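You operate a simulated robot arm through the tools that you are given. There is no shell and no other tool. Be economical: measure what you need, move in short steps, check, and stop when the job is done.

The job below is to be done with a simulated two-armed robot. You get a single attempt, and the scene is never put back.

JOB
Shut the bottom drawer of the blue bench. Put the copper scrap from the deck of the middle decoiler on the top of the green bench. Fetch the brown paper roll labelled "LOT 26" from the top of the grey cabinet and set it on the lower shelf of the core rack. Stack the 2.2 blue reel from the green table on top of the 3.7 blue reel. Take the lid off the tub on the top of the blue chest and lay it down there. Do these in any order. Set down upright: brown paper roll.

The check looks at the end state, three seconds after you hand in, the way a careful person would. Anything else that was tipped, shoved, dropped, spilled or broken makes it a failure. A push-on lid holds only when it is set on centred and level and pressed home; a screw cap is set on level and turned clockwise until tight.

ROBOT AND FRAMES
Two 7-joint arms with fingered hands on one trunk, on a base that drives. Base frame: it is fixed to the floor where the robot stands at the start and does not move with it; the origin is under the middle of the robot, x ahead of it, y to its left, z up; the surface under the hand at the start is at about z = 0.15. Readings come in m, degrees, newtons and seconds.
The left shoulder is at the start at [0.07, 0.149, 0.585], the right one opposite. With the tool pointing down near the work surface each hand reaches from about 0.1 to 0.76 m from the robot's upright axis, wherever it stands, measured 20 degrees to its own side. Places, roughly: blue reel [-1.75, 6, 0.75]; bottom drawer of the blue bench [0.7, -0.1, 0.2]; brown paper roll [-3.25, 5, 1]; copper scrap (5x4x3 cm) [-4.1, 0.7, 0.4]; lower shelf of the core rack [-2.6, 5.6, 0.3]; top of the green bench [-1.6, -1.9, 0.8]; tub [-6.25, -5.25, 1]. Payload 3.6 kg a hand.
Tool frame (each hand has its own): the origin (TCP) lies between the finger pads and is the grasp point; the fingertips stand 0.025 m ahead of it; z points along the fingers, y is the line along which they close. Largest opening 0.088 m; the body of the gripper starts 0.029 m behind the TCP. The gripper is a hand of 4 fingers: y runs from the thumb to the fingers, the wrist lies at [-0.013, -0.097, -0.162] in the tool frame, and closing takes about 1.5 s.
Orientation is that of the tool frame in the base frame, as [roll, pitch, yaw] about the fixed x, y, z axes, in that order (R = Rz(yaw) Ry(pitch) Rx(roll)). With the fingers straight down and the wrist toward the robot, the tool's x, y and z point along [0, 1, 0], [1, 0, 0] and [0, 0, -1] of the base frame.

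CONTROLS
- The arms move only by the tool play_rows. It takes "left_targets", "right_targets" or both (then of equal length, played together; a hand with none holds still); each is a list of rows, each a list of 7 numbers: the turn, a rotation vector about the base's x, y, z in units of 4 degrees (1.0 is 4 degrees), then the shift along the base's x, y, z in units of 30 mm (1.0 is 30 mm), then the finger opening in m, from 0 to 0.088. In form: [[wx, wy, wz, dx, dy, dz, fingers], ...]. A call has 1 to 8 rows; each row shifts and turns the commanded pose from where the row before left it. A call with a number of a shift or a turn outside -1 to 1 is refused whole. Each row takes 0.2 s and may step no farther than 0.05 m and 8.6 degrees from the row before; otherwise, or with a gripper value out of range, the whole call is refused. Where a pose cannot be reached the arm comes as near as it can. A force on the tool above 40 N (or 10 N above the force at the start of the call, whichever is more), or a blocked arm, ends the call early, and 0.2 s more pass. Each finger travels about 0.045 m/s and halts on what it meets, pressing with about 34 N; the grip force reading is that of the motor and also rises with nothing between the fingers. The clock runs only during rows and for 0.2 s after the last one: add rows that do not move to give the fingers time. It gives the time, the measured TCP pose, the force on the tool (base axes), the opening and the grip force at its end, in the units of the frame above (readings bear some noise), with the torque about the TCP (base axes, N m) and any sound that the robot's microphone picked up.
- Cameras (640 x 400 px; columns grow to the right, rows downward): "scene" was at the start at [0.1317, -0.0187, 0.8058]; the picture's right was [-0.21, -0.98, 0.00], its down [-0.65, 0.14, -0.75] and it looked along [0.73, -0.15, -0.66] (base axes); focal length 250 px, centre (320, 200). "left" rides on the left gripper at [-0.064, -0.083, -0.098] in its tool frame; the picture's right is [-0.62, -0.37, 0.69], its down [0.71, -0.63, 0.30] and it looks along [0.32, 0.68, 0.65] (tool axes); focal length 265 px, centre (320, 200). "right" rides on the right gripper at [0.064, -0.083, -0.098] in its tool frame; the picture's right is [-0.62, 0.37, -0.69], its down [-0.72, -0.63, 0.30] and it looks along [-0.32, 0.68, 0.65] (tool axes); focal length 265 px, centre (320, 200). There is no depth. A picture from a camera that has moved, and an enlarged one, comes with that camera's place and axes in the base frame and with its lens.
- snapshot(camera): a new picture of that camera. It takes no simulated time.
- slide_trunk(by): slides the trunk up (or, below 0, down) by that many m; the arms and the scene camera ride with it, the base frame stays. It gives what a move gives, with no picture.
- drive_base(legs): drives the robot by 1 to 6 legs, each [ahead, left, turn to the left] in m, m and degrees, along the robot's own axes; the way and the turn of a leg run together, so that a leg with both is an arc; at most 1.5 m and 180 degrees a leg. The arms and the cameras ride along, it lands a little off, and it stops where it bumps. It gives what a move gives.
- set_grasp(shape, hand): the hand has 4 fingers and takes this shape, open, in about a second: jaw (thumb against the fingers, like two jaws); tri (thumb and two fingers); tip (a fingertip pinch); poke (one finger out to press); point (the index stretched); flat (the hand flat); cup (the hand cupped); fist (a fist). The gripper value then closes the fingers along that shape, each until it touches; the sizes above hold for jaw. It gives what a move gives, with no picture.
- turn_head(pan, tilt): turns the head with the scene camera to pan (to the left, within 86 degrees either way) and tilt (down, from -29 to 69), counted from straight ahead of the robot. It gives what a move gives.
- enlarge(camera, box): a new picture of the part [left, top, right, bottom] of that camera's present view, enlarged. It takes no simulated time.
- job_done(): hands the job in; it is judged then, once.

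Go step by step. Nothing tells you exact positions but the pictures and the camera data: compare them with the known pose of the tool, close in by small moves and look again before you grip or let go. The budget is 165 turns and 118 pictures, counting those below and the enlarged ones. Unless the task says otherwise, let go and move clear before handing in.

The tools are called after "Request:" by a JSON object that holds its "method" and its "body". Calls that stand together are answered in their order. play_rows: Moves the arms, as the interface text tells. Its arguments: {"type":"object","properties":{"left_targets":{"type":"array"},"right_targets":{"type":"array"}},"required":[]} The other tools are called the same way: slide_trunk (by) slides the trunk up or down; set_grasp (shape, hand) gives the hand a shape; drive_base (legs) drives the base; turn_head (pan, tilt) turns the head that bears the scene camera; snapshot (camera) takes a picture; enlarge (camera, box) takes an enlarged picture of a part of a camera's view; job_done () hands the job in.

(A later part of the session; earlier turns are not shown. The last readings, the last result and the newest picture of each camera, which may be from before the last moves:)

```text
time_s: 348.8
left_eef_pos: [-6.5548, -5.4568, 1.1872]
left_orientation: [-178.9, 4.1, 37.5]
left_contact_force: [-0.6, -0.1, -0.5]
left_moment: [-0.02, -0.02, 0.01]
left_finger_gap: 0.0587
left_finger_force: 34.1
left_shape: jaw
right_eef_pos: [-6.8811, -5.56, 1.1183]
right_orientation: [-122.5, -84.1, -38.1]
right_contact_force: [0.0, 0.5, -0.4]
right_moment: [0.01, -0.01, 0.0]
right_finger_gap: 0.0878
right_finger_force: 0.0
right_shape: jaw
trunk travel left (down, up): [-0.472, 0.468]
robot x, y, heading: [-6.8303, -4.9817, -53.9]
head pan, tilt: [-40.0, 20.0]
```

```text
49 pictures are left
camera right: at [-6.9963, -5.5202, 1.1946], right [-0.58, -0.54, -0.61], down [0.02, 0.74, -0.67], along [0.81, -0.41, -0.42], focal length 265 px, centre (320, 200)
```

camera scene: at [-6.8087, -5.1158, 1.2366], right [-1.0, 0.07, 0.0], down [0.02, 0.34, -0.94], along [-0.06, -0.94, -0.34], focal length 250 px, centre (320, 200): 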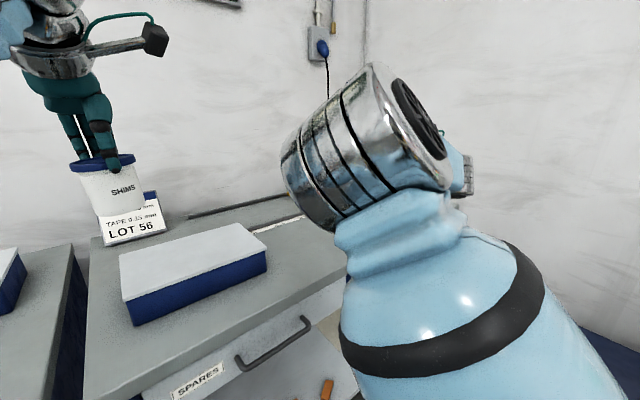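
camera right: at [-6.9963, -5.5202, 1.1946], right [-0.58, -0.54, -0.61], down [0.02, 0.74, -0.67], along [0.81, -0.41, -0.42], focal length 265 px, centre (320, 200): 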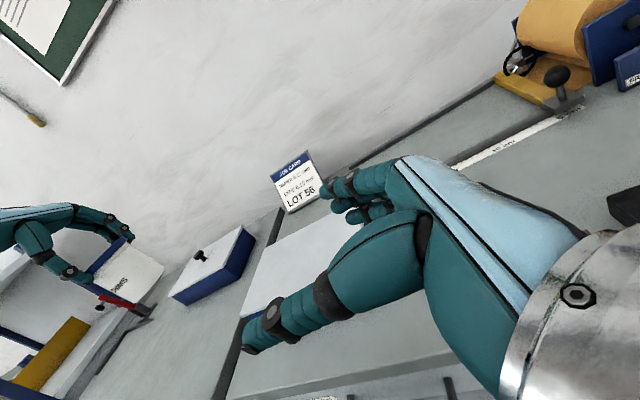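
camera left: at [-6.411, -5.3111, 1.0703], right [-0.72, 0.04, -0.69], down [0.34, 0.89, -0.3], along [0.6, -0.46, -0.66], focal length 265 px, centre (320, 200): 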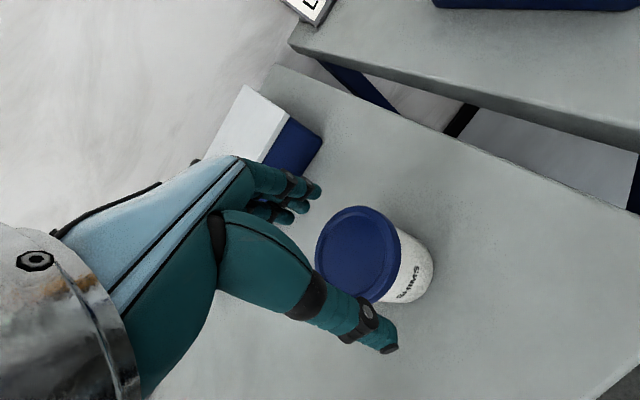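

Both hands are above shoulder height, which cramps the arms. I'll raise the trunk 0.35 m and lower both hands relative to it.

Request:
{"method": "slide_trunk", "body": {"by": 0.35}}

Request:
{"method": "play_rows", "body": {"left_targets": [[0, 0, -0.5, 0, 0, -1, 0.04], [0, 0, -0.5, 0, 0, -1, 0.04], [0, 0, -0.5, 0, 0, -1, 0.04], [0, 0, -0.5, 0, 0, -1, 0.04], [0, 0, -0.5, 0, 0, -1, 0.04], [0, 0, -0.5, 0, 0, -1, 0.04], [0, 0, -0.5, 0, 0, -1, 0.04], [0, 0, -0.5, 0, 0, -1, 0.04]], "right_targets": [[0, 0, 0, 0.2, 0, -1, 0.088], [0, 0, 0, 0.2, 0, -1, 0.088], [0, 0, 0, 0.2, 0, -1, 0.088], [0, 0, 0, 0.2, 0, -1, 0.088], [0, 0, 0, 0.2, 0, -1, 0.088], [0, 0, 0, 0.2, 0, -1, 0.088], [0, 0, 0, 0.2, 0, -1, 0.088], [0, 0, 0, 0.2, 0, -1, 0.088]]}}

Request:
{"method": "play_rows", "body": {"right_targets": [[0, 0, 0, 0.8, 0.4, 0, 0.088], [0, 0, 0, 0.8, 0.4, 0, 0.088], [0, 0, 0, 0.8, 0.4, 0, 0.088], [0, 0, 0, 0.8, 0.4, 0, 0.088]]}}

Request:
{"method": "turn_head", "body": {"pan": -10, "tilt": 50}}

Request:
{"method": "snapshot", "body": {"camera": "scene"}}

```text
time_s: 352.2
left_eef_pos: [-6.5544, -5.4574, 1.5356]
left_orientation: [-178.9, 4.3, 37.5]
left_contact_force: [-0.9, -0.1, -1.0]
left_moment: [-0.04, 0.0, -0.04]
left_finger_gap: 0.0586
left_finger_force: 33.4
left_shape: jaw
right_eef_pos: [-6.8808, -5.5606, 1.4678]
right_orientation: [-123.0, -84.2, -37.7]
right_contact_force: [-0.2, -0.1, 0.2]
right_moment: [0.01, -0.02, -0.01]
right_finger_gap: 0.0882
right_finger_force: 0.1
right_shape: jaw
trunk travel left (down, up): [-0.822, 0.118]
robot x, y, heading: [-6.8308, -4.9815, -54.0]
head pan, tilt: [-40.0, 20.0]
```

```text
time_s: 354.0
left_eef_pos: [-6.5544, -5.4603, 1.2945]
left_orientation: [-178.7, 4.1, 21.1]
left_contact_force: [0.1, -0.2, -0.6]
left_moment: [0.0, 0.01, 0.01]
left_finger_gap: 0.0586
left_finger_force: 33.8
left_shape: jaw
right_eef_pos: [-6.8305, -5.5625, 1.2273]
right_orientation: [-125.1, -84.1, -35.5]
right_contact_force: [-0.5, 0.2, 0.1]
right_moment: [0.0, -0.01, 0.03]
right_finger_gap: 0.0878
right_finger_force: 0.0
right_shape: jaw
trunk travel left (down, up): [-0.822, 0.118]
robot x, y, heading: [-6.8278, -4.9817, -53.7]
head pan, tilt: [-40.0, 20.0]
```

```text
time_s: 354.9
left_eef_pos: [-6.5568, -5.4588, 1.2961]
left_orientation: [-178.9, 3.9, 21.3]
left_contact_force: [0.8, 0.0, -0.5]
left_moment: [-0.03, 0.0, -0.01]
left_finger_gap: 0.0585
left_finger_force: 33.6
left_shape: jaw
right_eef_pos: [-6.8143, -5.5493, 1.2182]
right_orientation: [-90.7, -83.1, -80.2]
right_contact_force: [-0.2, 0.6, 0.2]
right_moment: [-0.02, 0.03, -0.02]
right_finger_gap: 0.0879
right_finger_force: 0.1
right_shape: jaw
trunk travel left (down, up): [-0.822, 0.118]
robot x, y, heading: [-6.8294, -4.9817, -53.8]
head pan, tilt: [-40.0, 20.0]
stopped in row 4 (right hand): the arm was blocked; the commanded pose is now the measured one
```

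```text
time_s: 355.9
left_eef_pos: [-6.554, -5.4571, 1.2944]
left_orientation: [-178.9, 4.1, 21.3]
left_contact_force: [0.4, -0.3, -1.2]
left_moment: [0.04, 0.0, 0.0]
left_finger_gap: 0.0587
left_finger_force: 33.8
left_shape: jaw
right_eef_pos: [-6.811, -5.5482, 1.2198]
right_orientation: [-92.5, -83.0, -78.4]
right_contact_force: [0.0, -0.6, 0.0]
right_moment: [0.01, -0.03, -0.01]
right_finger_gap: 0.088
right_finger_force: 0.1
right_shape: jaw
trunk travel left (down, up): [-0.822, 0.118]
robot x, y, heading: [-6.8348, -4.9828, -53.8]
head pan, tilt: [-10.0, 50.0]
```

```text
48 pictures are left
camera scene: at [-6.7668, -5.0919, 1.541], right [-0.9, -0.44, 0.0], down [-0.34, 0.69, -0.64], along [0.28, -0.58, -0.77], focal length 250 px, centre (320, 200)
```

scene: 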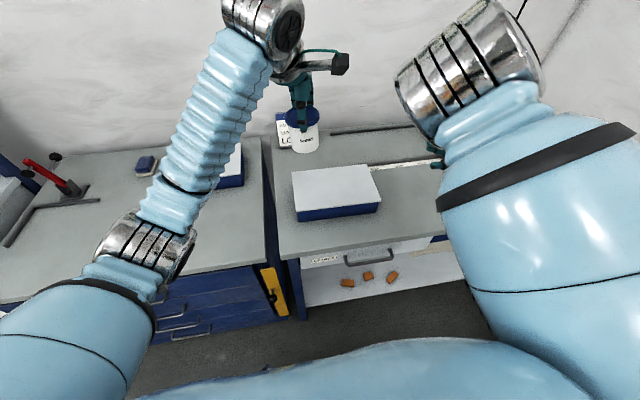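

The right hand points toward the tub well enough, so I'll move the left hand with the tub toward its open fingers.

Request:
{"method": "play_rows", "body": {"left_targets": [[0, 0, -0.3, -0.8, -0.46, -0.05, 0.04], [0, 0, -0.3, -0.8, -0.46, -0.05, 0.04], [0, 0, -0.3, -0.8, -0.46, -0.05, 0.04], [0, 0, -0.3, -0.8, -0.46, -0.05, 0.04], [0, 0, -0.3, -0.8, -0.46, -0.05, 0.04]]}}

Request:
{"method": "snapshot", "body": {"camera": "right"}}

Request:
{"method": "snapshot", "body": {"camera": "scene"}}

```text
time_s: 357.1
left_eef_pos: [-6.5686, -5.5201, 1.2552]
left_orientation: [-177.3, -0.3, 24.8]
left_contact_force: [-0.3, 0.7, -0.7]
left_moment: [-0.02, -0.02, 0.02]
left_finger_gap: 0.0585
left_finger_force: 34.0
left_shape: jaw
right_eef_pos: [-6.8141, -5.5502, 1.2183]
right_orientation: [-91.1, -83.1, -79.9]
right_contact_force: [-0.8, -0.3, -0.3]
right_moment: [-0.01, -0.01, -0.02]
right_finger_gap: 0.0881
right_finger_force: 0.1
right_shape: jaw
trunk travel left (down, up): [-0.822, 0.118]
robot x, y, heading: [-6.829, -4.9807, -53.7]
head pan, tilt: [-10.0, 50.0]
stopped in row 5 (left hand): the arm was blocked; the commanded pose is now the measured one
```

```text
47 pictures are left
camera right: at [-6.9227, -5.4922, 1.2929], right [-0.64, -0.4, -0.66], down [0.19, 0.75, -0.63], along [0.74, -0.53, -0.41], focal length 265 px, centre (320, 200)
```

right: 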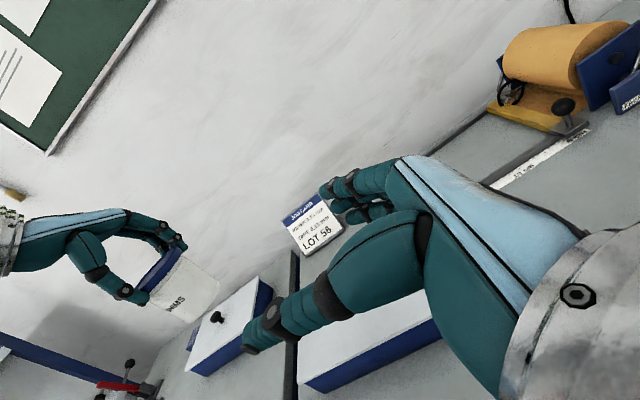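

```text
46 pictures are left
camera scene: at [-6.768, -5.0933, 1.5409], right [-0.9, -0.44, 0.0], down [-0.34, 0.69, -0.64], along [0.28, -0.58, -0.77], focal length 250 px, centre (320, 200)
```

scene: 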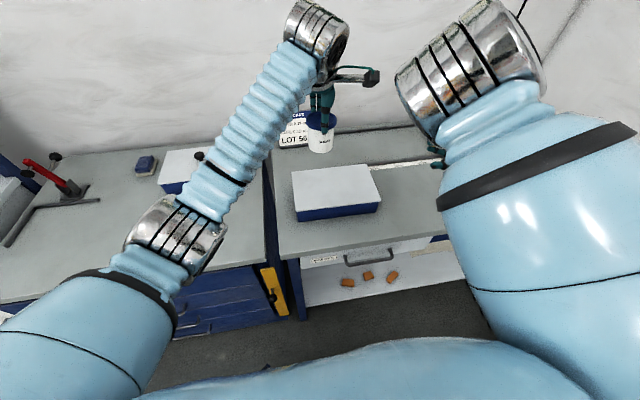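

The left wrist meets my right elbow. Before untangling that, I'll set the tub back and try a higher grip on the lid rim only, since the fingertips may have been clamping the body too.

Request:
{"method": "play_rows", "body": {"left_targets": [[0.3, 0, 0, 0.9, 0.6, 0, 0.04], [0.3, 0, 0, 0.9, 0.6, 0, 0.04], [0, 0, 0, 0.9, 0.6, -0.4, 0.04], [0, 0, 0, 0.9, 0.6, -0.8, 0.04], [0, 0, 0, 0.9, 0.6, -0.8, 0.04], [0, 0, 0, 0.9, 0.6, -0.8, 0.04], [0, 0, 0, 0.9, 0.6, -0.8, 0.04], [0, 0, 0, 0.9, 0.6, -0.8, 0.04]]}}

Request:
{"method": "play_rows", "body": {"left_targets": [[0, 0, 0, 0.9, 0.6, -0.8, 0.04], [0, 0, 0, 0.3, 0, -0.9, 0.04], [0, 0, 0, 0, 0, -0.9, 0.04], [0, 0, 0, 0, 0, -0.9, 0.04]]}}

Request:
{"method": "turn_head", "body": {"pan": 15, "tilt": 55}}

Request:
{"method": "snapshot", "body": {"camera": "scene"}}

```text
time_s: 358.9
left_eef_pos: [-6.3532, -5.3743, 1.1234]
left_orientation: [-175.2, -1.2, 24.3]
left_contact_force: [0.0, 0.5, -0.9]
left_moment: [-0.01, -0.01, 0.02]
left_finger_gap: 0.0585
left_finger_force: 33.9
left_shape: jaw
right_eef_pos: [-6.811, -5.5477, 1.2185]
right_orientation: [-92.4, -83.1, -78.6]
right_contact_force: [0.8, 0.6, -0.5]
right_moment: [-0.01, 0.03, 0.0]
right_finger_gap: 0.0879
right_finger_force: 0.1
right_shape: jaw
trunk travel left (down, up): [-0.822, 0.118]
robot x, y, heading: [-6.8292, -4.9808, -53.8]
head pan, tilt: [-10.0, 50.0]
```

```text
time_s: 359.9
left_eef_pos: [-6.3189, -5.357, 1.0165]
left_orientation: [-175.2, -1.4, 24.3]
left_contact_force: [0.5, 0.0, -0.6]
left_moment: [-0.03, -0.03, 0.03]
left_finger_gap: 0.0583
left_finger_force: 34.1
left_shape: jaw
right_eef_pos: [-6.8133, -5.5481, 1.2198]
right_orientation: [-91.6, -83.1, -79.5]
right_contact_force: [0.2, -0.1, 0.5]
right_moment: [0.0, 0.0, 0.01]
right_finger_gap: 0.0879
right_finger_force: 0.0
right_shape: jaw
trunk travel left (down, up): [-0.822, 0.118]
robot x, y, heading: [-6.8325, -4.9838, -53.7]
head pan, tilt: [-10.0, 50.0]
```

```text
time_s: 360.7
left_eef_pos: [-6.3175, -5.3582, 1.0182]
left_orientation: [-175.1, -1.3, 24.4]
left_contact_force: [0.3, 0.2, -0.1]
left_moment: [0.0, -0.03, 0.0]
left_finger_gap: 0.0585
left_finger_force: 33.9
left_shape: jaw
right_eef_pos: [-6.8125, -5.5492, 1.2188]
right_orientation: [-92.7, -83.1, -78.3]
right_contact_force: [-0.1, 0.3, 0.3]
right_moment: [0.0, -0.02, -0.03]
right_finger_gap: 0.0881
right_finger_force: 0.1
right_shape: jaw
trunk travel left (down, up): [-0.822, 0.118]
robot x, y, heading: [-6.8332, -4.9805, -53.9]
head pan, tilt: [15.0, 55.0]
```

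```text
45 pictures are left
camera scene: at [-6.7455, -5.0685, 1.5345], right [-0.63, -0.78, 0.0], down [-0.64, 0.51, -0.57], along [0.45, -0.36, -0.82], focal length 250 px, centre (320, 200)
```

scene: 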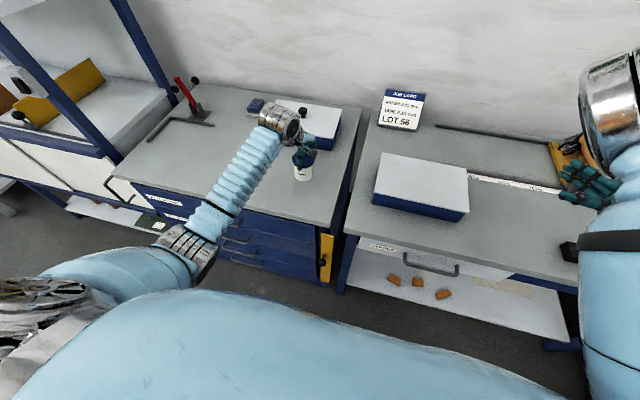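

I'll level the hand, set the tub down and release it.

Request:
{"method": "play_rows", "body": {"left_targets": [[-0.63, -0.08, 0, 0, 0, 0, 0.04], [-0.63, -0.08, 0, 0, 0, 0, 0.04], [0, 0, 0, 0, 0, -1, 0.04], [0, 0, 0, 0, 0, -1, 0.04], [0, 0, 0, 0, 0, -0.5, 0.04], [0, 0, 0, 0, 0, -0.15, 0.04]]}}

Request:
{"method": "play_rows", "body": {"left_targets": [[0, 0, 0, 0, 0, 0, 0.065], [0, 0, 0, 0, 0, 0, 0.075], [0, 0, 0, 0, 0, 0, 0.075], [0, 0, 0, 0, 0, 0.5, 0.075], [0, 0, 0, 0, 0, 0, 0.045], [0, 0, 0, 0, 0, 0, 0.045], [0, 0, 0, 0, 0, 0, 0.045], [0, 0, 0, 0, 0, 0, 0.045]]}}

Request:
{"method": "enlarge", "body": {"camera": "scene", "box": [250, 90, 370, 210]}}

```text
time_s: 362.1
left_eef_pos: [-6.3184, -5.358, 0.9408]
left_orientation: [179.6, 0.1, 24.5]
left_contact_force: [2.5, 1.8, 5.7]
left_moment: [0.04, -0.06, -0.01]
left_finger_gap: 0.0584
left_finger_force: 33.9
left_shape: jaw
right_eef_pos: [-6.8143, -5.5477, 1.219]
right_orientation: [-90.8, -83.1, -80.2]
right_contact_force: [-0.2, -0.2, -0.6]
right_moment: [0.04, 0.02, -0.02]
right_finger_gap: 0.0881
right_finger_force: 0.0
right_shape: jaw
trunk travel left (down, up): [-0.822, 0.118]
robot x, y, heading: [-6.8284, -4.9843, -53.8]
head pan, tilt: [15.0, 55.0]
```

```text
time_s: 363.9
left_eef_pos: [-6.3177, -5.358, 0.9552]
left_orientation: [179.9, 0.2, 24.4]
left_contact_force: [0.9, -1.1, 5.4]
left_moment: [-0.13, -0.13, 0.03]
left_finger_gap: 0.0507
left_finger_force: 34.2
left_shape: jaw
right_eef_pos: [-6.8142, -5.5494, 1.2195]
right_orientation: [-91.5, -83.1, -79.5]
right_contact_force: [-0.4, 0.2, 0.0]
right_moment: [-0.01, -0.02, 0.02]
right_finger_gap: 0.0879
right_finger_force: 0.2
right_shape: jaw
trunk travel left (down, up): [-0.822, 0.118]
robot x, y, heading: [-6.8297, -4.9825, -53.7]
head pan, tilt: [15.0, 55.0]
```

```text
3.33 times, centred on (310, 150) of scene
camera zoom: at [-6.7466, -5.068, 1.5346], right [-0.63, -0.78, 0.0], down [-0.64, 0.51, -0.57], along [0.45, -0.36, -0.82], focal length 833 px, centre (353, 367)
```

zoom: 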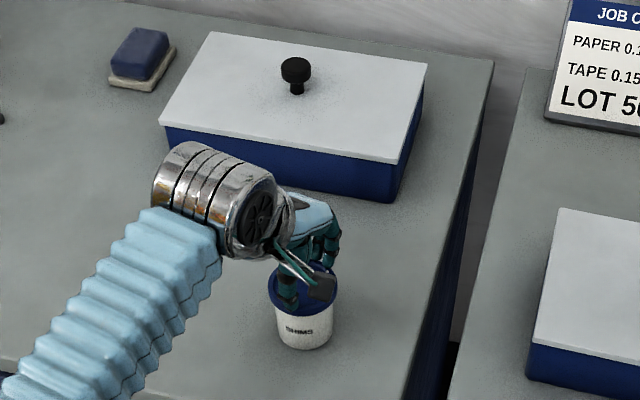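

Request:
{"method": "play_rows", "body": {"left_targets": [[0, 0, 0, 0, 0, 0.2, 0.03], [0, 0, 0, 0, 0, 0.3, 0.03], [0, 0, 0, 0, 0, 0.5, 0.03], [0, 0, 0, 0, 0, 0.5, 0.03]]}}

Request:
{"method": "enlarge", "body": {"camera": "left", "box": [220, 150, 460, 330]}}

```text
time_s: 364.9
left_eef_pos: [-6.3165, -5.3577, 0.9989]
left_orientation: [-179.9, 0.1, 24.6]
left_contact_force: [0.0, -0.4, -1.3]
left_moment: [0.03, -0.01, 0.01]
left_finger_gap: 0.0509
left_finger_force: 34.1
left_shape: jaw
right_eef_pos: [-6.8136, -5.5495, 1.2192]
right_orientation: [-91.8, -83.1, -79.2]
right_contact_force: [-0.4, 0.5, -0.2]
right_moment: [-0.02, -0.02, 0.01]
right_finger_gap: 0.0881
right_finger_force: 0.1
right_shape: jaw
trunk travel left (down, up): [-0.822, 0.118]
robot x, y, heading: [-6.8317, -4.9811, -53.7]
head pan, tilt: [15.0, 55.0]
```

```text
2.22 times, centred on (340, 240) of left
camera zoom: at [-6.4107, -5.3085, 1.0979], right [-0.72, 0.08, -0.69], down [0.39, 0.87, -0.31], along [0.58, -0.49, -0.66], focal length 590 px, centre (276, 111)
```

zoom: 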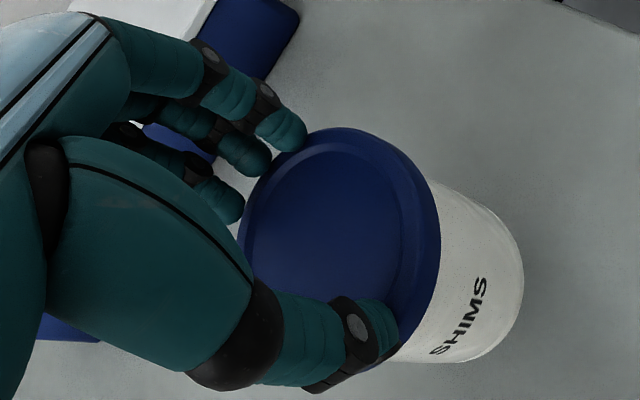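

The lid is a real push fit, so I need the second hand. I'll lower the right hand well below its elbow to make room.

Request:
{"method": "play_rows", "body": {"right_targets": [[0, 0, 0, 0.2, -0.2, -0.9, 0.088], [0, 0, 0, 0.2, -0.2, -0.9, 0.088], [0, 0, 0, 0.2, -0.2, -0.9, 0.088], [0, 0, 0, 0.2, -0.2, -0.9, 0.088], [0, 0, 0, 0.2, -0.2, -0.9, 0.088], [0, 0, 0, 0.2, -0.2, -0.9, 0.088]], "left_targets": [[0, 0, 0, 0, 0, 0.7, 0.03], [0, 0, 0, 0, 0, 0.7, 0.03], [0, 0, 0, 0, 0, 0.7, 0.03], [0, 0, 0, 0, 0, 0.3, 0.03], [0, 0, 0, 0, 0, 0, 0.03], [0, 0, 0, 0, 0, 0, 0.03]]}}

Request:
{"method": "play_rows", "body": {"right_targets": [[0, 0, 0, 0.9, 0.3, 0, 0.088], [0, 0, 0, 0.9, 0.3, 0, 0.088], [0, 0, 0, 0.9, 0.3, 0, 0.088], [0, 0, 0, 0.9, 0.3, 0, 0.088]]}}

Request:
{"method": "turn_head", "body": {"pan": -10, "tilt": 50}}

Request:
{"method": "snapshot", "body": {"camera": "scene"}}

```text
time_s: 366.5
left_eef_pos: [-6.3189, -5.3563, 1.0714]
left_orientation: [180.0, 0.2, 24.5]
left_contact_force: [-0.4, 0.8, -0.5]
left_moment: [0.01, -0.02, -0.03]
left_finger_gap: 0.0507
left_finger_force: 33.6
left_shape: jaw
right_eef_pos: [-6.8174, -5.6052, 1.0644]
right_orientation: [-89.9, -83.8, -86.5]
right_contact_force: [1.2, 0.4, -0.4]
right_moment: [-0.02, -0.02, 0.0]
right_finger_gap: 0.0879
right_finger_force: 0.0
right_shape: jaw
trunk travel left (down, up): [-0.822, 0.118]
robot x, y, heading: [-6.831, -4.9798, -53.8]
head pan, tilt: [15.0, 55.0]
stopped in row 6 (right hand): the arm was blocked; the commanded pose is now the measured one
```

```text
time_s: 367.1
left_eef_pos: [-6.3197, -5.3577, 1.0711]
left_orientation: [-180.0, 0.2, 24.5]
left_contact_force: [-0.3, -1.2, -0.7]
left_moment: [0.02, 0.02, 0.04]
left_finger_gap: 0.0507
left_finger_force: 33.9
left_shape: jaw
right_eef_pos: [-6.8556, -5.6249, 1.0704]
right_orientation: [-127.5, -84.8, -58.1]
right_contact_force: [1.0, -0.5, 0.1]
right_moment: [0.03, 0.02, -0.01]
right_finger_gap: 0.0881
right_finger_force: 0.1
right_shape: jaw
trunk travel left (down, up): [-0.822, 0.118]
robot x, y, heading: [-6.8315, -4.9822, -54.0]
head pan, tilt: [15.0, 55.0]
stopped in row 2 (right hand): the arm was blocked; the commanded pose is now the measured one
```

```text
time_s: 368.0
left_eef_pos: [-6.3192, -5.3579, 1.0704]
left_orientation: [-179.9, 0.2, 24.4]
left_contact_force: [-0.1, 0.4, -0.4]
left_moment: [0.02, 0.05, 0.0]
left_finger_gap: 0.0508
left_finger_force: 34.2
left_shape: jaw
right_eef_pos: [-6.8549, -5.6243, 1.0699]
right_orientation: [-127.8, -84.7, -57.7]
right_contact_force: [-0.1, 0.3, -1.1]
right_moment: [0.0, -0.01, 0.0]
right_finger_gap: 0.088
right_finger_force: 0.0
right_shape: jaw
trunk travel left (down, up): [-0.822, 0.118]
robot x, y, heading: [-6.8298, -4.9832, -54.2]
head pan, tilt: [-10.0, 50.0]
```

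```text
42 pictures are left
camera scene: at [-6.767, -5.0926, 1.5409], right [-0.9, -0.44, 0.0], down [-0.34, 0.69, -0.64], along [0.28, -0.58, -0.77], focal length 250 px, centre (320, 200)
```

scene: 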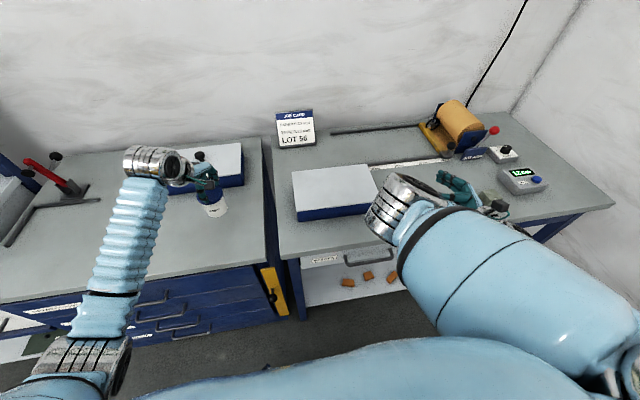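

The right arm is doubled back with its elbow on the inside. I'll swap roles: set the tub down, let the left hand hold the body from the side and have the right hand pull the lid from above.

Request:
{"method": "play_rows", "body": {"left_targets": [[0, 0, 0, 0, 0, -1, 0.03], [0, 0, 0, 0, 0, -1, 0.03], [0, 0, 0, 0, 0, -1, 0.03], [0, 0, 0, 0, 0, -0.8, 0.03], [0, 0, 0, 0, 0, 0, 0.06], [0, 0, 0, 0, 0, 0, 0.08], [0, 0, 0, 0, 0, 0, 0.085], [0, 0, 0, 0, 0, 0.5, 0.085]]}}

Request:
{"method": "play_rows", "body": {"left_targets": [[0, 0, 0, 0, 0, 1, 0.085], [0, 0, 0, 0, 0, 1, 0.085], [0, 0, 0, 0, 0, 1, 0.085], [-0.58, 0.8, 0, 0.7, 0.5, 0.5, 0.088], [-0.58, 0.8, 0, 0.7, 0.5, 0, 0.088], [-0.58, 0.8, 0, 0.7, 0.5, 0, 0.088], [-0.58, 0.8, 0, 0.7, 0.5, 0, 0.088], [-0.58, 0.8, 0, 0.7, 0.5, 0, 0.088]]}}

Request:
{"method": "play_rows", "body": {"left_targets": [[-0.58, 0.8, 0, 0, 0, 0, 0.088], [-0.58, 0.8, 0, 0, 0, 0, 0.088], [-0.58, 0.8, 0, 0, 0, 0, 0.088], [-0.58, 0.8, 0, 0, 0, 0, 0.088], [-0.58, 0.8, 0, 0, 0, 0, 0.088], [-0.58, 0.8, 0, 0, 0, 0, 0.088], [-0.58, 0.8, 0, 0, 0, 0, 0.088], [-0.58, 0.8, 0, 0, 0, 0, 0.088]]}}

Request:
{"method": "play_rows", "body": {"right_targets": [[-0.58, 0.8, 0, -0.4, -0.3, 0.3, 0.088], [-0.58, 0.8, 0, -0.4, -0.3, 0.3, 0.088], [-0.58, 0.8, 0, -0.4, -0.3, 0.3, 0.088], [-0.58, 0.8, 0, 0, 0, 0, 0.088], [-0.58, 0.8, 0, 0, 0, 0, 0.088], [-0.58, 0.8, 0, 0, 0, 0, 0.088], [-0.58, 0.8, 0, 0, 0, 0, 0.088], [-0.58, 0.8, 0, 0, 0, 0, 0.088]]}}

```text
time_s: 369.8
left_eef_pos: [-6.3175, -5.3552, 0.9702]
left_orientation: [180.0, 0.2, 24.6]
left_contact_force: [0.6, -0.3, -0.3]
left_moment: [0.01, 0.0, -0.01]
left_finger_gap: 0.0848
left_finger_force: 0.0
left_shape: jaw
right_eef_pos: [-6.8555, -5.6243, 1.0684]
right_orientation: [-129.3, -84.8, -56.3]
right_contact_force: [-0.4, -0.2, 0.5]
right_moment: [0.01, 0.02, -0.02]
right_finger_gap: 0.0881
right_finger_force: 0.1
right_shape: jaw
trunk travel left (down, up): [-0.822, 0.118]
robot x, y, heading: [-6.8279, -4.9848, -53.5]
head pan, tilt: [-10.0, 50.0]
```

```text
time_s: 371.6
left_eef_pos: [-6.2133, -5.2821, 1.0775]
left_orientation: [175.8, 19.7, 23.7]
left_contact_force: [0.0, 0.3, -0.1]
left_moment: [0.0, 0.01, 0.0]
left_finger_gap: 0.0878
left_finger_force: 0.1
left_shape: jaw
right_eef_pos: [-6.8559, -5.624, 1.0713]
right_orientation: [-128.9, -84.9, -56.7]
right_contact_force: [-0.2, -0.7, 0.5]
right_moment: [0.0, 0.0, 0.02]
right_finger_gap: 0.0882
right_finger_force: 0.1
right_shape: jaw
trunk travel left (down, up): [-0.822, 0.118]
robot x, y, heading: [-6.8307, -4.9808, -54.0]
head pan, tilt: [-10.0, 50.0]
```

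```text
time_s: 373.4
left_eef_pos: [-6.2137, -5.2815, 1.0774]
left_orientation: [166.0, 50.3, 17.8]
left_contact_force: [0.1, -1.3, -0.1]
left_moment: [0.0, -0.01, -0.02]
left_finger_gap: 0.0877
left_finger_force: 0.0
left_shape: jaw
right_eef_pos: [-6.8565, -5.6246, 1.0705]
right_orientation: [-128.7, -84.7, -56.8]
right_contact_force: [0.2, 0.9, -0.2]
right_moment: [0.0, 0.02, -0.03]
right_finger_gap: 0.088
right_finger_force: 0.1
right_shape: jaw
trunk travel left (down, up): [-0.822, 0.118]
robot x, y, heading: [-6.8319, -4.9809, -53.9]
head pan, tilt: [-10.0, 50.0]
```

```text
time_s: 375.4
left_eef_pos: [-6.2137, -5.2819, 1.0761]
left_orientation: [166.0, 50.2, 17.9]
left_contact_force: [1.1, -0.5, -0.3]
left_moment: [0.02, -0.02, 0.0]
left_finger_gap: 0.0874
left_finger_force: 0.1
left_shape: jaw
right_eef_pos: [-6.934, -5.6644, 1.1152]
right_orientation: [144.2, -56.3, 23.9]
right_contact_force: [-0.4, 0.4, 0.1]
right_moment: [-0.01, 0.02, 0.03]
right_finger_gap: 0.0879
right_finger_force: 0.0
right_shape: jaw
trunk travel left (down, up): [-0.822, 0.118]
robot x, y, heading: [-6.8299, -4.9792, -53.6]
head pan, tilt: [-10.0, 50.0]
stopped in row 8 (right hand): the arm was blocked; the commanded pose is now the measured one
```

Request:
{"method": "play_rows", "body": {"left_targets": [[-0.58, 0.8, 0, 0, 0, 0, 0.088], [-0.58, 0.8, 0, 0, 0, 0, 0.088], [-0.58, 0.8, 0, 0, 0, 0, 0.088], [-0.58, 0.8, 0, 0, 0, 0, 0.088], [-0.58, 0.8, 0, 0, 0, 0, 0.088], [-0.58, 0.8, 0, 0, 0, 0, 0.088]]}}

Request:
{"method": "play_rows", "body": {"right_targets": [[-0.58, 0.8, 0, 0, 0, 0, 0.088], [-0.58, 0.8, 0, 0, 0, 0, 0.088], [-0.58, 0.8, 0, 0, 0, 0, 0.088], [-0.58, 0.8, 0, 0, 0, 0, 0.088], [-0.58, 0.8, 0, 0, 0, 0, 0.088], [-0.58, 0.8, 0, 0, 0, 0, 0.088], [-0.58, 0.8, 0, 0, 0, 0, 0.088], [-0.58, 0.8, 0, 0, 0, 0, 0.088]]}}

Request:
{"method": "turn_head", "body": {"pan": 10, "tilt": 45}}

Request:
{"method": "snapshot", "body": {"camera": "scene"}}

```text
time_s: 376.8
left_eef_pos: [-6.2132, -5.2828, 1.0776]
left_orientation: [142.6, 71.6, -3.0]
left_contact_force: [-0.7, 0.1, 0.1]
left_moment: [0.02, 0.03, -0.03]
left_finger_gap: 0.0876
left_finger_force: 0.0
left_shape: jaw
right_eef_pos: [-6.933, -5.6645, 1.1149]
right_orientation: [144.6, -56.3, 23.6]
right_contact_force: [-0.1, -0.7, 0.3]
right_moment: [-0.02, 0.01, -0.01]
right_finger_gap: 0.088
right_finger_force: 0.1
right_shape: jaw
trunk travel left (down, up): [-0.822, 0.118]
robot x, y, heading: [-6.8345, -4.9805, -53.6]
head pan, tilt: [-10.0, 50.0]
```

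```text
time_s: 378.8
left_eef_pos: [-6.2132, -5.2818, 1.0785]
left_orientation: [142.8, 71.4, -2.8]
left_contact_force: [-0.6, -0.9, -0.6]
left_moment: [-0.01, 0.04, 0.01]
left_finger_gap: 0.0879
left_finger_force: 0.0
left_shape: jaw
right_eef_pos: [-6.9651, -5.6762, 1.1431]
right_orientation: [135.1, -21.9, 26.2]
right_contact_force: [0.0, 0.5, -0.7]
right_moment: [0.03, -0.02, 0.01]
right_finger_gap: 0.0881
right_finger_force: 0.0
right_shape: jaw
trunk travel left (down, up): [-0.822, 0.118]
robot x, y, heading: [-6.8328, -4.9776, -53.7]
head pan, tilt: [-10.0, 50.0]
stopped in row 8 (right hand): the arm was blocked; the commanded pose is now the measured one
```

```text
time_s: 379.6
left_eef_pos: [-6.2138, -5.2823, 1.0774]
left_orientation: [142.6, 71.4, -3.0]
left_contact_force: [-0.1, -0.4, 0.4]
left_moment: [0.0, 0.0, 0.0]
left_finger_gap: 0.0875
left_finger_force: 0.0
left_shape: jaw
right_eef_pos: [-6.9658, -5.6759, 1.1433]
right_orientation: [135.0, -22.1, 26.3]
right_contact_force: [0.6, 0.2, 0.6]
right_moment: [-0.01, 0.01, 0.0]
right_finger_gap: 0.0879
right_finger_force: 0.0
right_shape: jaw
trunk travel left (down, up): [-0.822, 0.118]
robot x, y, heading: [-6.8318, -4.9823, -53.9]
head pan, tilt: [10.0, 45.0]
```

```text
41 pictures are left
camera scene: at [-6.7435, -5.0799, 1.5479], right [-0.69, -0.72, 0.0], down [-0.51, 0.49, -0.71], along [0.51, -0.49, -0.71], focal length 250 px, centre (320, 200)
```

scene: 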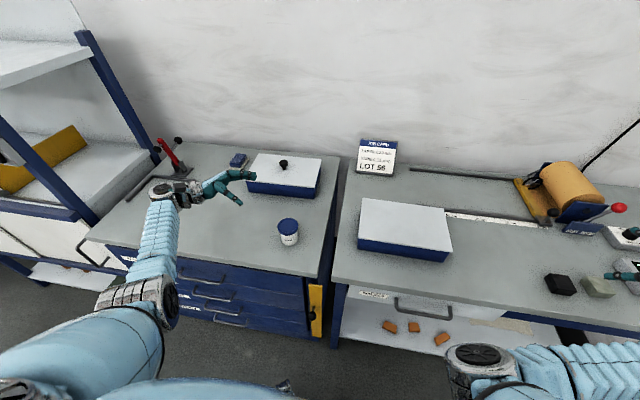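

The left hand is now sideways, level with the tub's left side. I'll fix its roll, lower it to body height and look.

Request:
{"method": "play_rows", "body": {"left_targets": [[0.757, 0.547, 0.243, 0, 0, 0, 0.088], [0.757, 0.547, 0.243, 0, 0, -0.9, 0.088], [0.757, 0.547, 0.243, 0, 0, -0.9, 0.088], [0, 0, 0, 0, 0, -0.9, 0.088], [0, 0, 0, 0, 0, -0.9, 0.088], [0, 0, 0, 0, 0, -0.9, 0.088], [0, 0, 0, 0, 0, -0.9, 0.088]]}}

Request:
{"method": "snapshot", "body": {"camera": "left"}}

```text
time_s: 381.2
left_eef_pos: [-6.2448, -5.2648, 0.9386]
left_orientation: [-179.9, 75.2, 36.1]
left_contact_force: [0.3, 0.2, 0.3]
left_moment: [0.0, 0.0, 0.02]
left_finger_gap: 0.0875
left_finger_force: 0.1
left_shape: jaw
left hand out of reach, approached as far as the arm can: row 5, 6, 7
right_eef_pos: [-6.965, -5.6771, 1.1439]
right_orientation: [135.1, -22.0, 26.3]
right_contact_force: [-0.1, 0.3, 1.3]
right_moment: [-0.01, -0.01, 0.0]
right_finger_gap: 0.0883
right_finger_force: 0.0
right_shape: jaw
trunk travel left (down, up): [-0.822, 0.118]
robot x, y, heading: [-6.8276, -4.9844, -53.8]
head pan, tilt: [10.0, 45.0]
```

```text
40 pictures are left
camera left: at [-6.2302, -5.1513, 1.0247], right [-0.89, -0.19, 0.42], down [-0.46, 0.45, -0.77], along [-0.05, -0.88, -0.48], focal length 265 px, centre (320, 200)
```

left: 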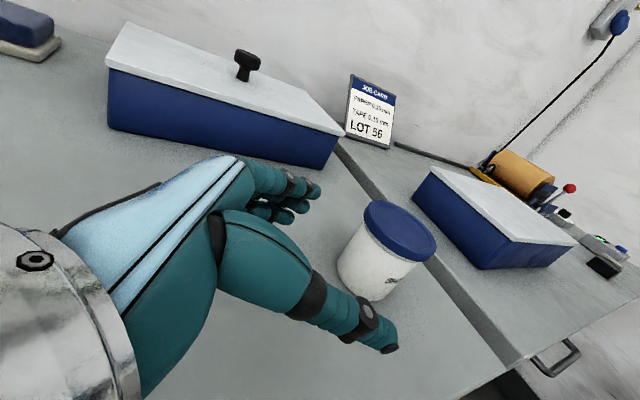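

The trunk is too high for this pose. I'll raise the hands relative to the trunk, then lower the trunk by 0.15 m.

Request:
{"method": "play_rows", "body": {"left_targets": [[0, 0, 0, 0.5, -0.2, 1, 0.088], [0, 0, 0, 0.3, -0.2, 1, 0.088], [0, 0, 0, 0, 0, 1, 0.088], [0, 0, 0, 0, 0, 1, 0.088]]}}

Request:
{"method": "play_rows", "body": {"right_targets": [[0, 0, 0, 0, 0, 0.9, 0.088], [0, 0, 0, 0, 0, 0.9, 0.088], [0, 0, 0, 0, 0, 0.9, 0.088]]}}

Request:
{"method": "slide_trunk", "body": {"by": -0.15}}

Request:
{"method": "snapshot", "body": {"camera": "left"}}

```text
time_s: 382.2
left_eef_pos: [-6.2212, -5.2771, 1.0587]
left_orientation: [-179.1, 75.2, 36.8]
left_contact_force: [0.8, 0.5, -0.2]
left_moment: [-0.01, 0.02, -0.02]
left_finger_gap: 0.0874
left_finger_force: 0.0
left_shape: jaw
right_eef_pos: [-6.9669, -5.6762, 1.1434]
right_orientation: [135.2, -22.1, 26.3]
right_contact_force: [1.2, -0.5, -0.1]
right_moment: [0.01, -0.02, 0.01]
right_finger_gap: 0.0878
right_finger_force: 0.0
right_shape: jaw
trunk travel left (down, up): [-0.822, 0.118]
robot x, y, heading: [-6.8344, -4.979, -53.7]
head pan, tilt: [10.0, 45.0]
```

```text
time_s: 383.1
left_eef_pos: [-6.2218, -5.2776, 1.0579]
left_orientation: [-179.5, 75.2, 36.4]
left_contact_force: [0.5, 0.7, 0.3]
left_moment: [-0.03, 0.0, -0.03]
left_finger_gap: 0.0876
left_finger_force: 0.0
left_shape: jaw
right_eef_pos: [-6.9619, -5.6753, 1.2232]
right_orientation: [135.2, -22.4, 26.6]
right_contact_force: [0.0, 0.0, 0.0]
right_moment: [0.02, -0.02, -0.05]
right_finger_gap: 0.0879
right_finger_force: 0.0
right_shape: jaw
trunk travel left (down, up): [-0.822, 0.118]
robot x, y, heading: [-6.8331, -4.9799, -53.6]
head pan, tilt: [10.0, 45.0]
```

```text
time_s: 384.8
left_eef_pos: [-6.22, -5.2774, 0.9071]
left_orientation: [-179.4, 75.3, 36.5]
left_contact_force: [-0.2, -0.9, 0.1]
left_moment: [0.03, -0.02, 0.0]
left_finger_gap: 0.0876
left_finger_force: 0.1
left_shape: jaw
right_eef_pos: [-6.964, -5.6762, 1.0731]
right_orientation: [135.2, -22.2, 26.3]
right_contact_force: [0.3, -0.4, 0.4]
right_moment: [-0.04, 0.03, 0.0]
right_finger_gap: 0.0884
right_finger_force: 0.0
right_shape: jaw
trunk travel left (down, up): [-0.672, 0.268]
robot x, y, heading: [-6.8294, -4.9819, -53.8]
head pan, tilt: [10.0, 45.0]
```

```text
39 pictures are left
camera left: at [-6.206, -5.1636, 0.995], right [-0.89, -0.19, 0.42], down [-0.46, 0.45, -0.77], along [-0.05, -0.88, -0.48], focal length 265 px, centre (320, 200)
```

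left: 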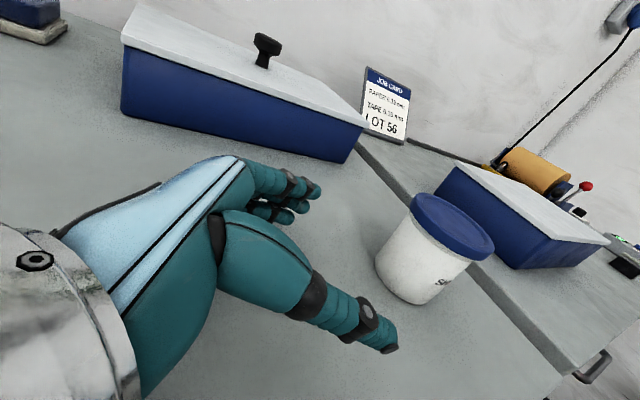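

It's well aligned, so I'll slide the open hand around the tub body.

Request:
{"method": "play_rows", "body": {"left_targets": [[0, 0, 0, -0.77, -0.57, 0, 0.088], [0, 0, 0, -0.77, -0.57, 0, 0.088], [0, 0, 0, -0.77, -0.57, 0, 0.088], [0, 0, 0, -0.7, -0.52, 0, 0.088]]}}

Request:
{"method": "snapshot", "body": {"camera": "left"}}

```text
time_s: 385.8
left_eef_pos: [-6.3128, -5.347, 0.9086]
left_orientation: [-179.7, 75.2, 36.3]
left_contact_force: [0.3, -0.7, -1.3]
left_moment: [0.03, 0.01, -0.02]
left_finger_gap: 0.0875
left_finger_force: 0.0
left_shape: jaw
right_eef_pos: [-6.9644, -5.6775, 1.0712]
right_orientation: [135.3, -22.4, 26.4]
right_contact_force: [0.3, -0.5, 0.1]
right_moment: [0.0, -0.02, 0.02]
right_finger_gap: 0.088
right_finger_force: 0.1
right_shape: jaw
trunk travel left (down, up): [-0.672, 0.268]
robot x, y, heading: [-6.8326, -4.9828, -53.7]
head pan, tilt: [10.0, 45.0]
```

```text
38 pictures are left
camera left: at [-6.2976, -5.2322, 0.9952], right [-0.89, -0.19, 0.42], down [-0.46, 0.45, -0.77], along [-0.04, -0.87, -0.48], focal length 265 px, centre (320, 200)
```

left: 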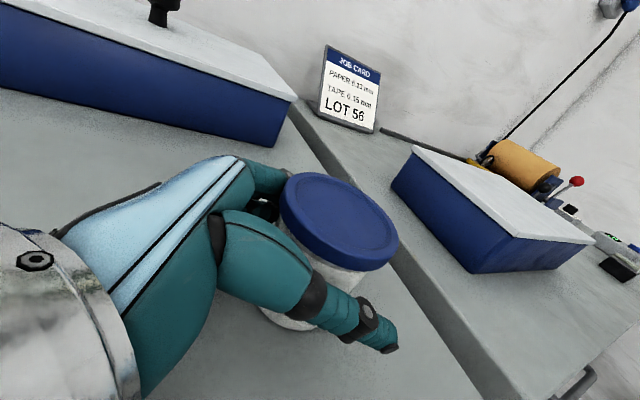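

Request:
{"method": "play_rows", "body": {"left_targets": [[0, 0, 0, 0, 0, 0, 0.03], [0, 0, 0, 0, 0, 0, 0.03], [0, 0, 0, 0, 0, 0, 0.03], [0, 0, 0, 0, 0, 0, 0.03], [0, 0, 0, 0, 0, 0, 0.03], [0, 0, 0, 0, 0, 0, 0.03]]}}

Request:
{"method": "play_rows", "body": {"left_targets": [[0, 0, 0, 0, 0, 0.5, 0.03], [0, 0, 0, 0, 0, 0.8, 0.03], [0, 0, 0, 0, 0, 0.8, 0.03], [0, 0, 0, -0.6, -0.4, 0.8, 0.03], [0, 0, 0, -0.8, -0.6, 0.3, 0.03], [0, 0, 0, -0.8, -0.6, 0, 0.03], [0, 0, 0, -0.8, -0.6, 0, 0.03], [0, 0, 0, -0.8, -0.6, 0, 0.03]]}}

Request:
{"method": "turn_head", "body": {"pan": -15, "tilt": 45}}

Request:
{"method": "snapshot", "body": {"camera": "scene"}}

```text
time_s: 387.2
left_eef_pos: [-6.3113, -5.3445, 0.9081]
left_orientation: [-179.5, 75.2, 36.3]
left_contact_force: [0.3, 0.0, 0.9]
left_moment: [-0.05, -0.04, -0.01]
left_finger_gap: 0.0457
left_finger_force: 34.5
left_shape: jaw
right_eef_pos: [-6.9639, -5.6765, 1.0732]
right_orientation: [135.1, -22.2, 26.4]
right_contact_force: [-0.4, -0.4, 0.4]
right_moment: [-0.02, 0.01, -0.01]
right_finger_gap: 0.088
right_finger_force: 0.0
right_shape: jaw
trunk travel left (down, up): [-0.672, 0.268]
robot x, y, heading: [-6.8298, -4.9838, -53.5]
head pan, tilt: [10.0, 45.0]
```

```text
time_s: 389.0
left_eef_pos: [-6.4243, -5.4289, 1.0034]
left_orientation: [-179.4, 75.2, 36.5]
left_contact_force: [0.1, -0.5, -1.2]
left_moment: [-0.02, -0.01, -0.01]
left_finger_gap: 0.0457
left_finger_force: 34.4
left_shape: jaw
right_eef_pos: [-6.9634, -5.6775, 1.0723]
right_orientation: [135.3, -22.3, 26.3]
right_contact_force: [0.1, 0.2, -0.8]
right_moment: [0.01, 0.0, -0.01]
right_finger_gap: 0.0882
right_finger_force: 0.1
right_shape: jaw
trunk travel left (down, up): [-0.672, 0.268]
robot x, y, heading: [-6.8318, -4.9835, -53.7]
head pan, tilt: [10.0, 45.0]
```

```text
time_s: 389.9
left_eef_pos: [-6.4237, -5.4267, 1.0036]
left_orientation: [-179.7, 75.2, 36.2]
left_contact_force: [0.3, 0.3, -0.6]
left_moment: [0.01, 0.0, 0.0]
left_finger_gap: 0.0458
left_finger_force: 33.5
left_shape: jaw
right_eef_pos: [-6.964, -5.6765, 1.0731]
right_orientation: [135.1, -22.2, 26.5]
right_contact_force: [0.4, 0.7, 0.0]
right_moment: [0.02, 0.03, 0.0]
right_finger_gap: 0.0881
right_finger_force: 0.0
right_shape: jaw
trunk travel left (down, up): [-0.672, 0.268]
robot x, y, heading: [-6.8308, -4.982, -53.5]
head pan, tilt: [-15.0, 45.0]
```

```text
37 pictures are left
camera scene: at [-6.7723, -5.099, 1.3979], right [-0.93, -0.36, 0.0], down [-0.26, 0.66, -0.71], along [0.26, -0.66, -0.71], focal length 250 px, centre (320, 200)
```

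scene: 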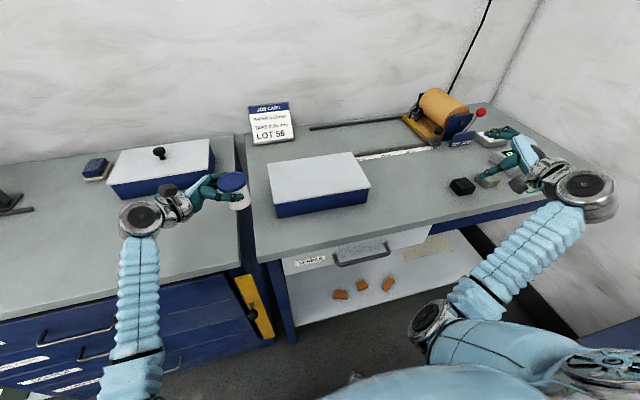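

The left hand holds the body upright. Now I'll rotate the right hand to point downward.

Request:
{"method": "play_rows", "body": {"right_targets": [[0.777, 0.386, 0.354, 0, 0, 0.5, 0.088], [0.777, 0.386, 0.354, 0, 0, 0.5, 0.088], [0.777, 0.386, 0.354, 0, 0, 0.5, 0.088], [0.777, 0.386, 0.354, 0, 0, 0.5, 0.088], [0.777, 0.386, 0.354, 0, 0, 0.5, 0.088], [0.777, 0.386, 0.354, 0, 0, 0, 0.088], [0.777, 0.386, 0.354, 0, 0, 0, 0.088], [0.777, 0.386, 0.354, 0, 0, 0, 0.088]]}}

Request:
{"method": "play_rows", "body": {"right_targets": [[0.777, 0.386, 0.354, 0, 0, 0, 0.088], [0.777, 0.386, 0.354, 0, 0, 0, 0.088], [0.777, 0.386, 0.354, 0, 0, 0, 0.088], [0.777, 0.386, 0.354, 0, 0, 0, 0.088], [-0.44, 0.9, 0, 0, 0, 0, 0.088], [-0.44, 0.9, 0, 0, 0, 0, 0.088], [-0.44, 0.9, 0, 0, 0, 0, 0.088]]}}

Request:
{"method": "play_rows", "body": {"right_targets": [[0, 0, 0, 0.8, 0.5, 0, 0.088], [0, 0, 0, 0.8, 0.5, 0, 0.088], [0, 0, 0, 0.8, 0.5, 0, 0.088], [0, 0, 0, 0.8, 0.5, 0, 0.088], [0, 0, 0, 0.8, 0.5, 0, 0.088]]}}

Request:
{"method": "snapshot", "body": {"camera": "scene"}}

```text
time_s: 391.7
left_eef_pos: [-6.4241, -5.4276, 1.0033]
left_orientation: [-179.6, 75.3, 36.2]
left_contact_force: [-0.7, -0.2, -0.9]
left_moment: [0.03, 0.03, 0.03]
left_finger_gap: 0.0455
left_finger_force: 34.2
left_shape: jaw
right_eef_pos: [-6.9642, -5.6753, 1.1474]
right_orientation: [165.4, -22.3, 26.3]
right_contact_force: [0.3, -0.2, -0.3]
right_moment: [0.01, 0.03, 0.01]
right_finger_gap: 0.088
right_finger_force: 0.0
right_shape: jaw
trunk travel left (down, up): [-0.672, 0.268]
robot x, y, heading: [-6.8289, -4.9825, -53.9]
head pan, tilt: [-15.0, 45.0]
```

```text
time_s: 393.3
left_eef_pos: [-6.4239, -5.4282, 1.0028]
left_orientation: [-179.5, 75.4, 36.4]
left_contact_force: [0.2, -0.1, 0.0]
left_moment: [0.0, 0.02, 0.01]
left_finger_gap: 0.0459
left_finger_force: 34.0
left_shape: jaw
right_eef_pos: [-6.962, -5.6766, 1.1469]
right_orientation: [-179.7, -10.3, 26.3]
right_contact_force: [-0.2, 0.2, -0.5]
right_moment: [-0.02, 0.01, -0.01]
right_finger_gap: 0.0878
right_finger_force: 0.2
right_shape: jaw
trunk travel left (down, up): [-0.672, 0.268]
robot x, y, heading: [-6.8312, -4.9798, -54.1]
head pan, tilt: [-15.0, 45.0]
```

```text
time_s: 394.5
left_eef_pos: [-6.4237, -5.4278, 1.0025]
left_orientation: [-179.1, 75.4, 36.9]
left_contact_force: [-0.7, 0.7, -0.6]
left_moment: [-0.02, 0.02, -0.03]
left_finger_gap: 0.0454
left_finger_force: 34.6
left_shape: jaw
right_eef_pos: [-6.844, -5.6012, 1.1471]
right_orientation: [-179.8, -10.3, 26.3]
right_contact_force: [-0.3, 0.5, -0.3]
right_moment: [0.03, 0.02, 0.0]
right_finger_gap: 0.0878
right_finger_force: 0.0
right_shape: jaw
trunk travel left (down, up): [-0.672, 0.268]
robot x, y, heading: [-6.8314, -4.9808, -53.7]
head pan, tilt: [-15.0, 45.0]
```

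```text
36 pictures are left
camera scene: at [-6.7717, -5.0991, 1.3979], right [-0.93, -0.36, 0.0], down [-0.26, 0.66, -0.71], along [0.25, -0.66, -0.71], focal length 250 px, centre (320, 200)
```

scene: 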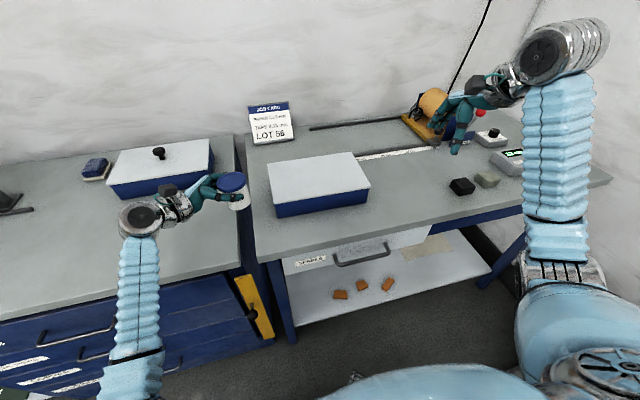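

The right arm is now in a natural pose. I'll bring both hands together, with the right one above the lid.

Request:
{"method": "play_rows", "body": {"left_targets": [[0, 0, 0, -0.67, -0.5, 0.5, 0.03], [0, 0, 0, -0.67, -0.5, 0.5, 0.03], [0, 0, 0, -0.67, -0.5, 0.5, 0.03], [0, 0, 0, -0.67, -0.5, 0.5, 0.03], [0, 0, 0, 0, 0, 0, 0.03], [0, 0, 0, 0, 0, 0, 0.03], [0, 0, 0, 0, 0, 0, 0.03], [0, 0, 0, 0, 0, 0, 0.03]], "right_targets": [[-0.4, 0.8, 0, 0.9, 0.28, 0.3, 0.088], [-0.4, 0.8, 0, 0.9, 0.28, 0.3, 0.088], [-0.4, 0.8, 0, 0.9, 0.28, 0.3, 0.088], [0, 0, 0, 0.9, 0.28, 0, 0.088], [0, 0, 0, 0.9, 0.28, 0, 0.088], [0, 0, 0, 0.9, 0.28, 0, 0.088], [0, 0, 0, 0.9, 0.28, 0, 0.088], [0, 0, 0, 0.9, 0.28, 0, 0.088]]}}

Request:
{"method": "turn_head", "body": {"pan": -5, "tilt": 40}}

Request:
{"method": "snapshot", "body": {"camera": "right"}}

Request:
{"method": "snapshot", "body": {"camera": "scene"}}

```text
time_s: 396.3
left_eef_pos: [-6.5048, -5.4873, 1.0621]
left_orientation: [-179.3, 75.3, 36.7]
left_contact_force: [0.4, 0.0, 0.5]
left_moment: [-0.01, 0.05, -0.03]
left_finger_gap: 0.0458
left_finger_force: 34.7
left_shape: jaw
right_eef_pos: [-6.6231, -5.5344, 1.1748]
right_orientation: [-179.7, 0.5, 26.3]
right_contact_force: [-0.7, 0.1, -0.9]
right_moment: [0.01, 0.0, -0.02]
right_finger_gap: 0.0877
right_finger_force: 0.0
right_shape: jaw
trunk travel left (down, up): [-0.672, 0.268]
robot x, y, heading: [-6.8307, -4.983, -53.8]
head pan, tilt: [-15.0, 45.0]
```

```text
time_s: 397.0
left_eef_pos: [-6.5041, -5.4886, 1.0622]
left_orientation: [-179.2, 75.2, 36.6]
left_contact_force: [-0.5, -0.6, -0.9]
left_moment: [-0.02, 0.04, 0.01]
left_finger_gap: 0.0454
left_finger_force: 33.7
left_shape: jaw
right_eef_pos: [-6.6279, -5.5357, 1.175]
right_orientation: [-179.7, 0.4, 26.4]
right_contact_force: [-0.4, 0.1, -0.5]
right_moment: [0.01, 0.03, 0.0]
right_finger_gap: 0.088
right_finger_force: 0.1
right_shape: jaw
trunk travel left (down, up): [-0.672, 0.268]
robot x, y, heading: [-6.8313, -4.9791, -53.8]
head pan, tilt: [-5.0, 40.0]
```

```text
35 pictures are left
camera right: at [-6.6062, -5.4335, 1.2734], right [-0.39, -0.61, 0.7], down [-0.92, 0.25, -0.3], along [0.01, -0.76, -0.66], focal length 265 px, centre (320, 200)
```

right: 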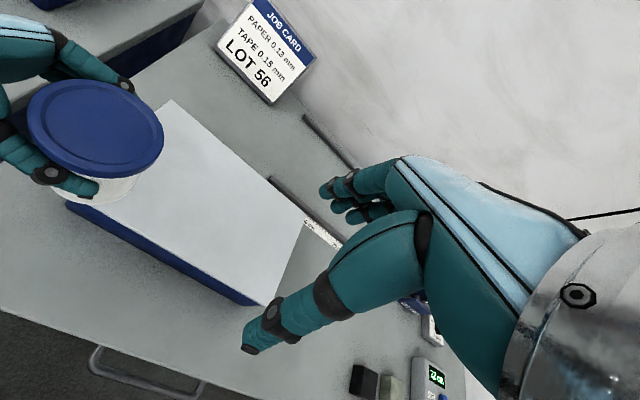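

```text
34 pictures are left
camera scene: at [-6.7584, -5.0964, 1.4051], right [-0.86, -0.52, 0.0], down [-0.33, 0.55, -0.77], along [0.4, -0.66, -0.64], focal length 250 px, centre (320, 200)
```

scene: 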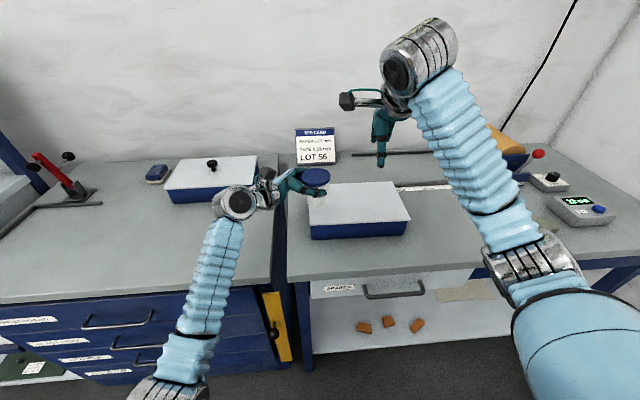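

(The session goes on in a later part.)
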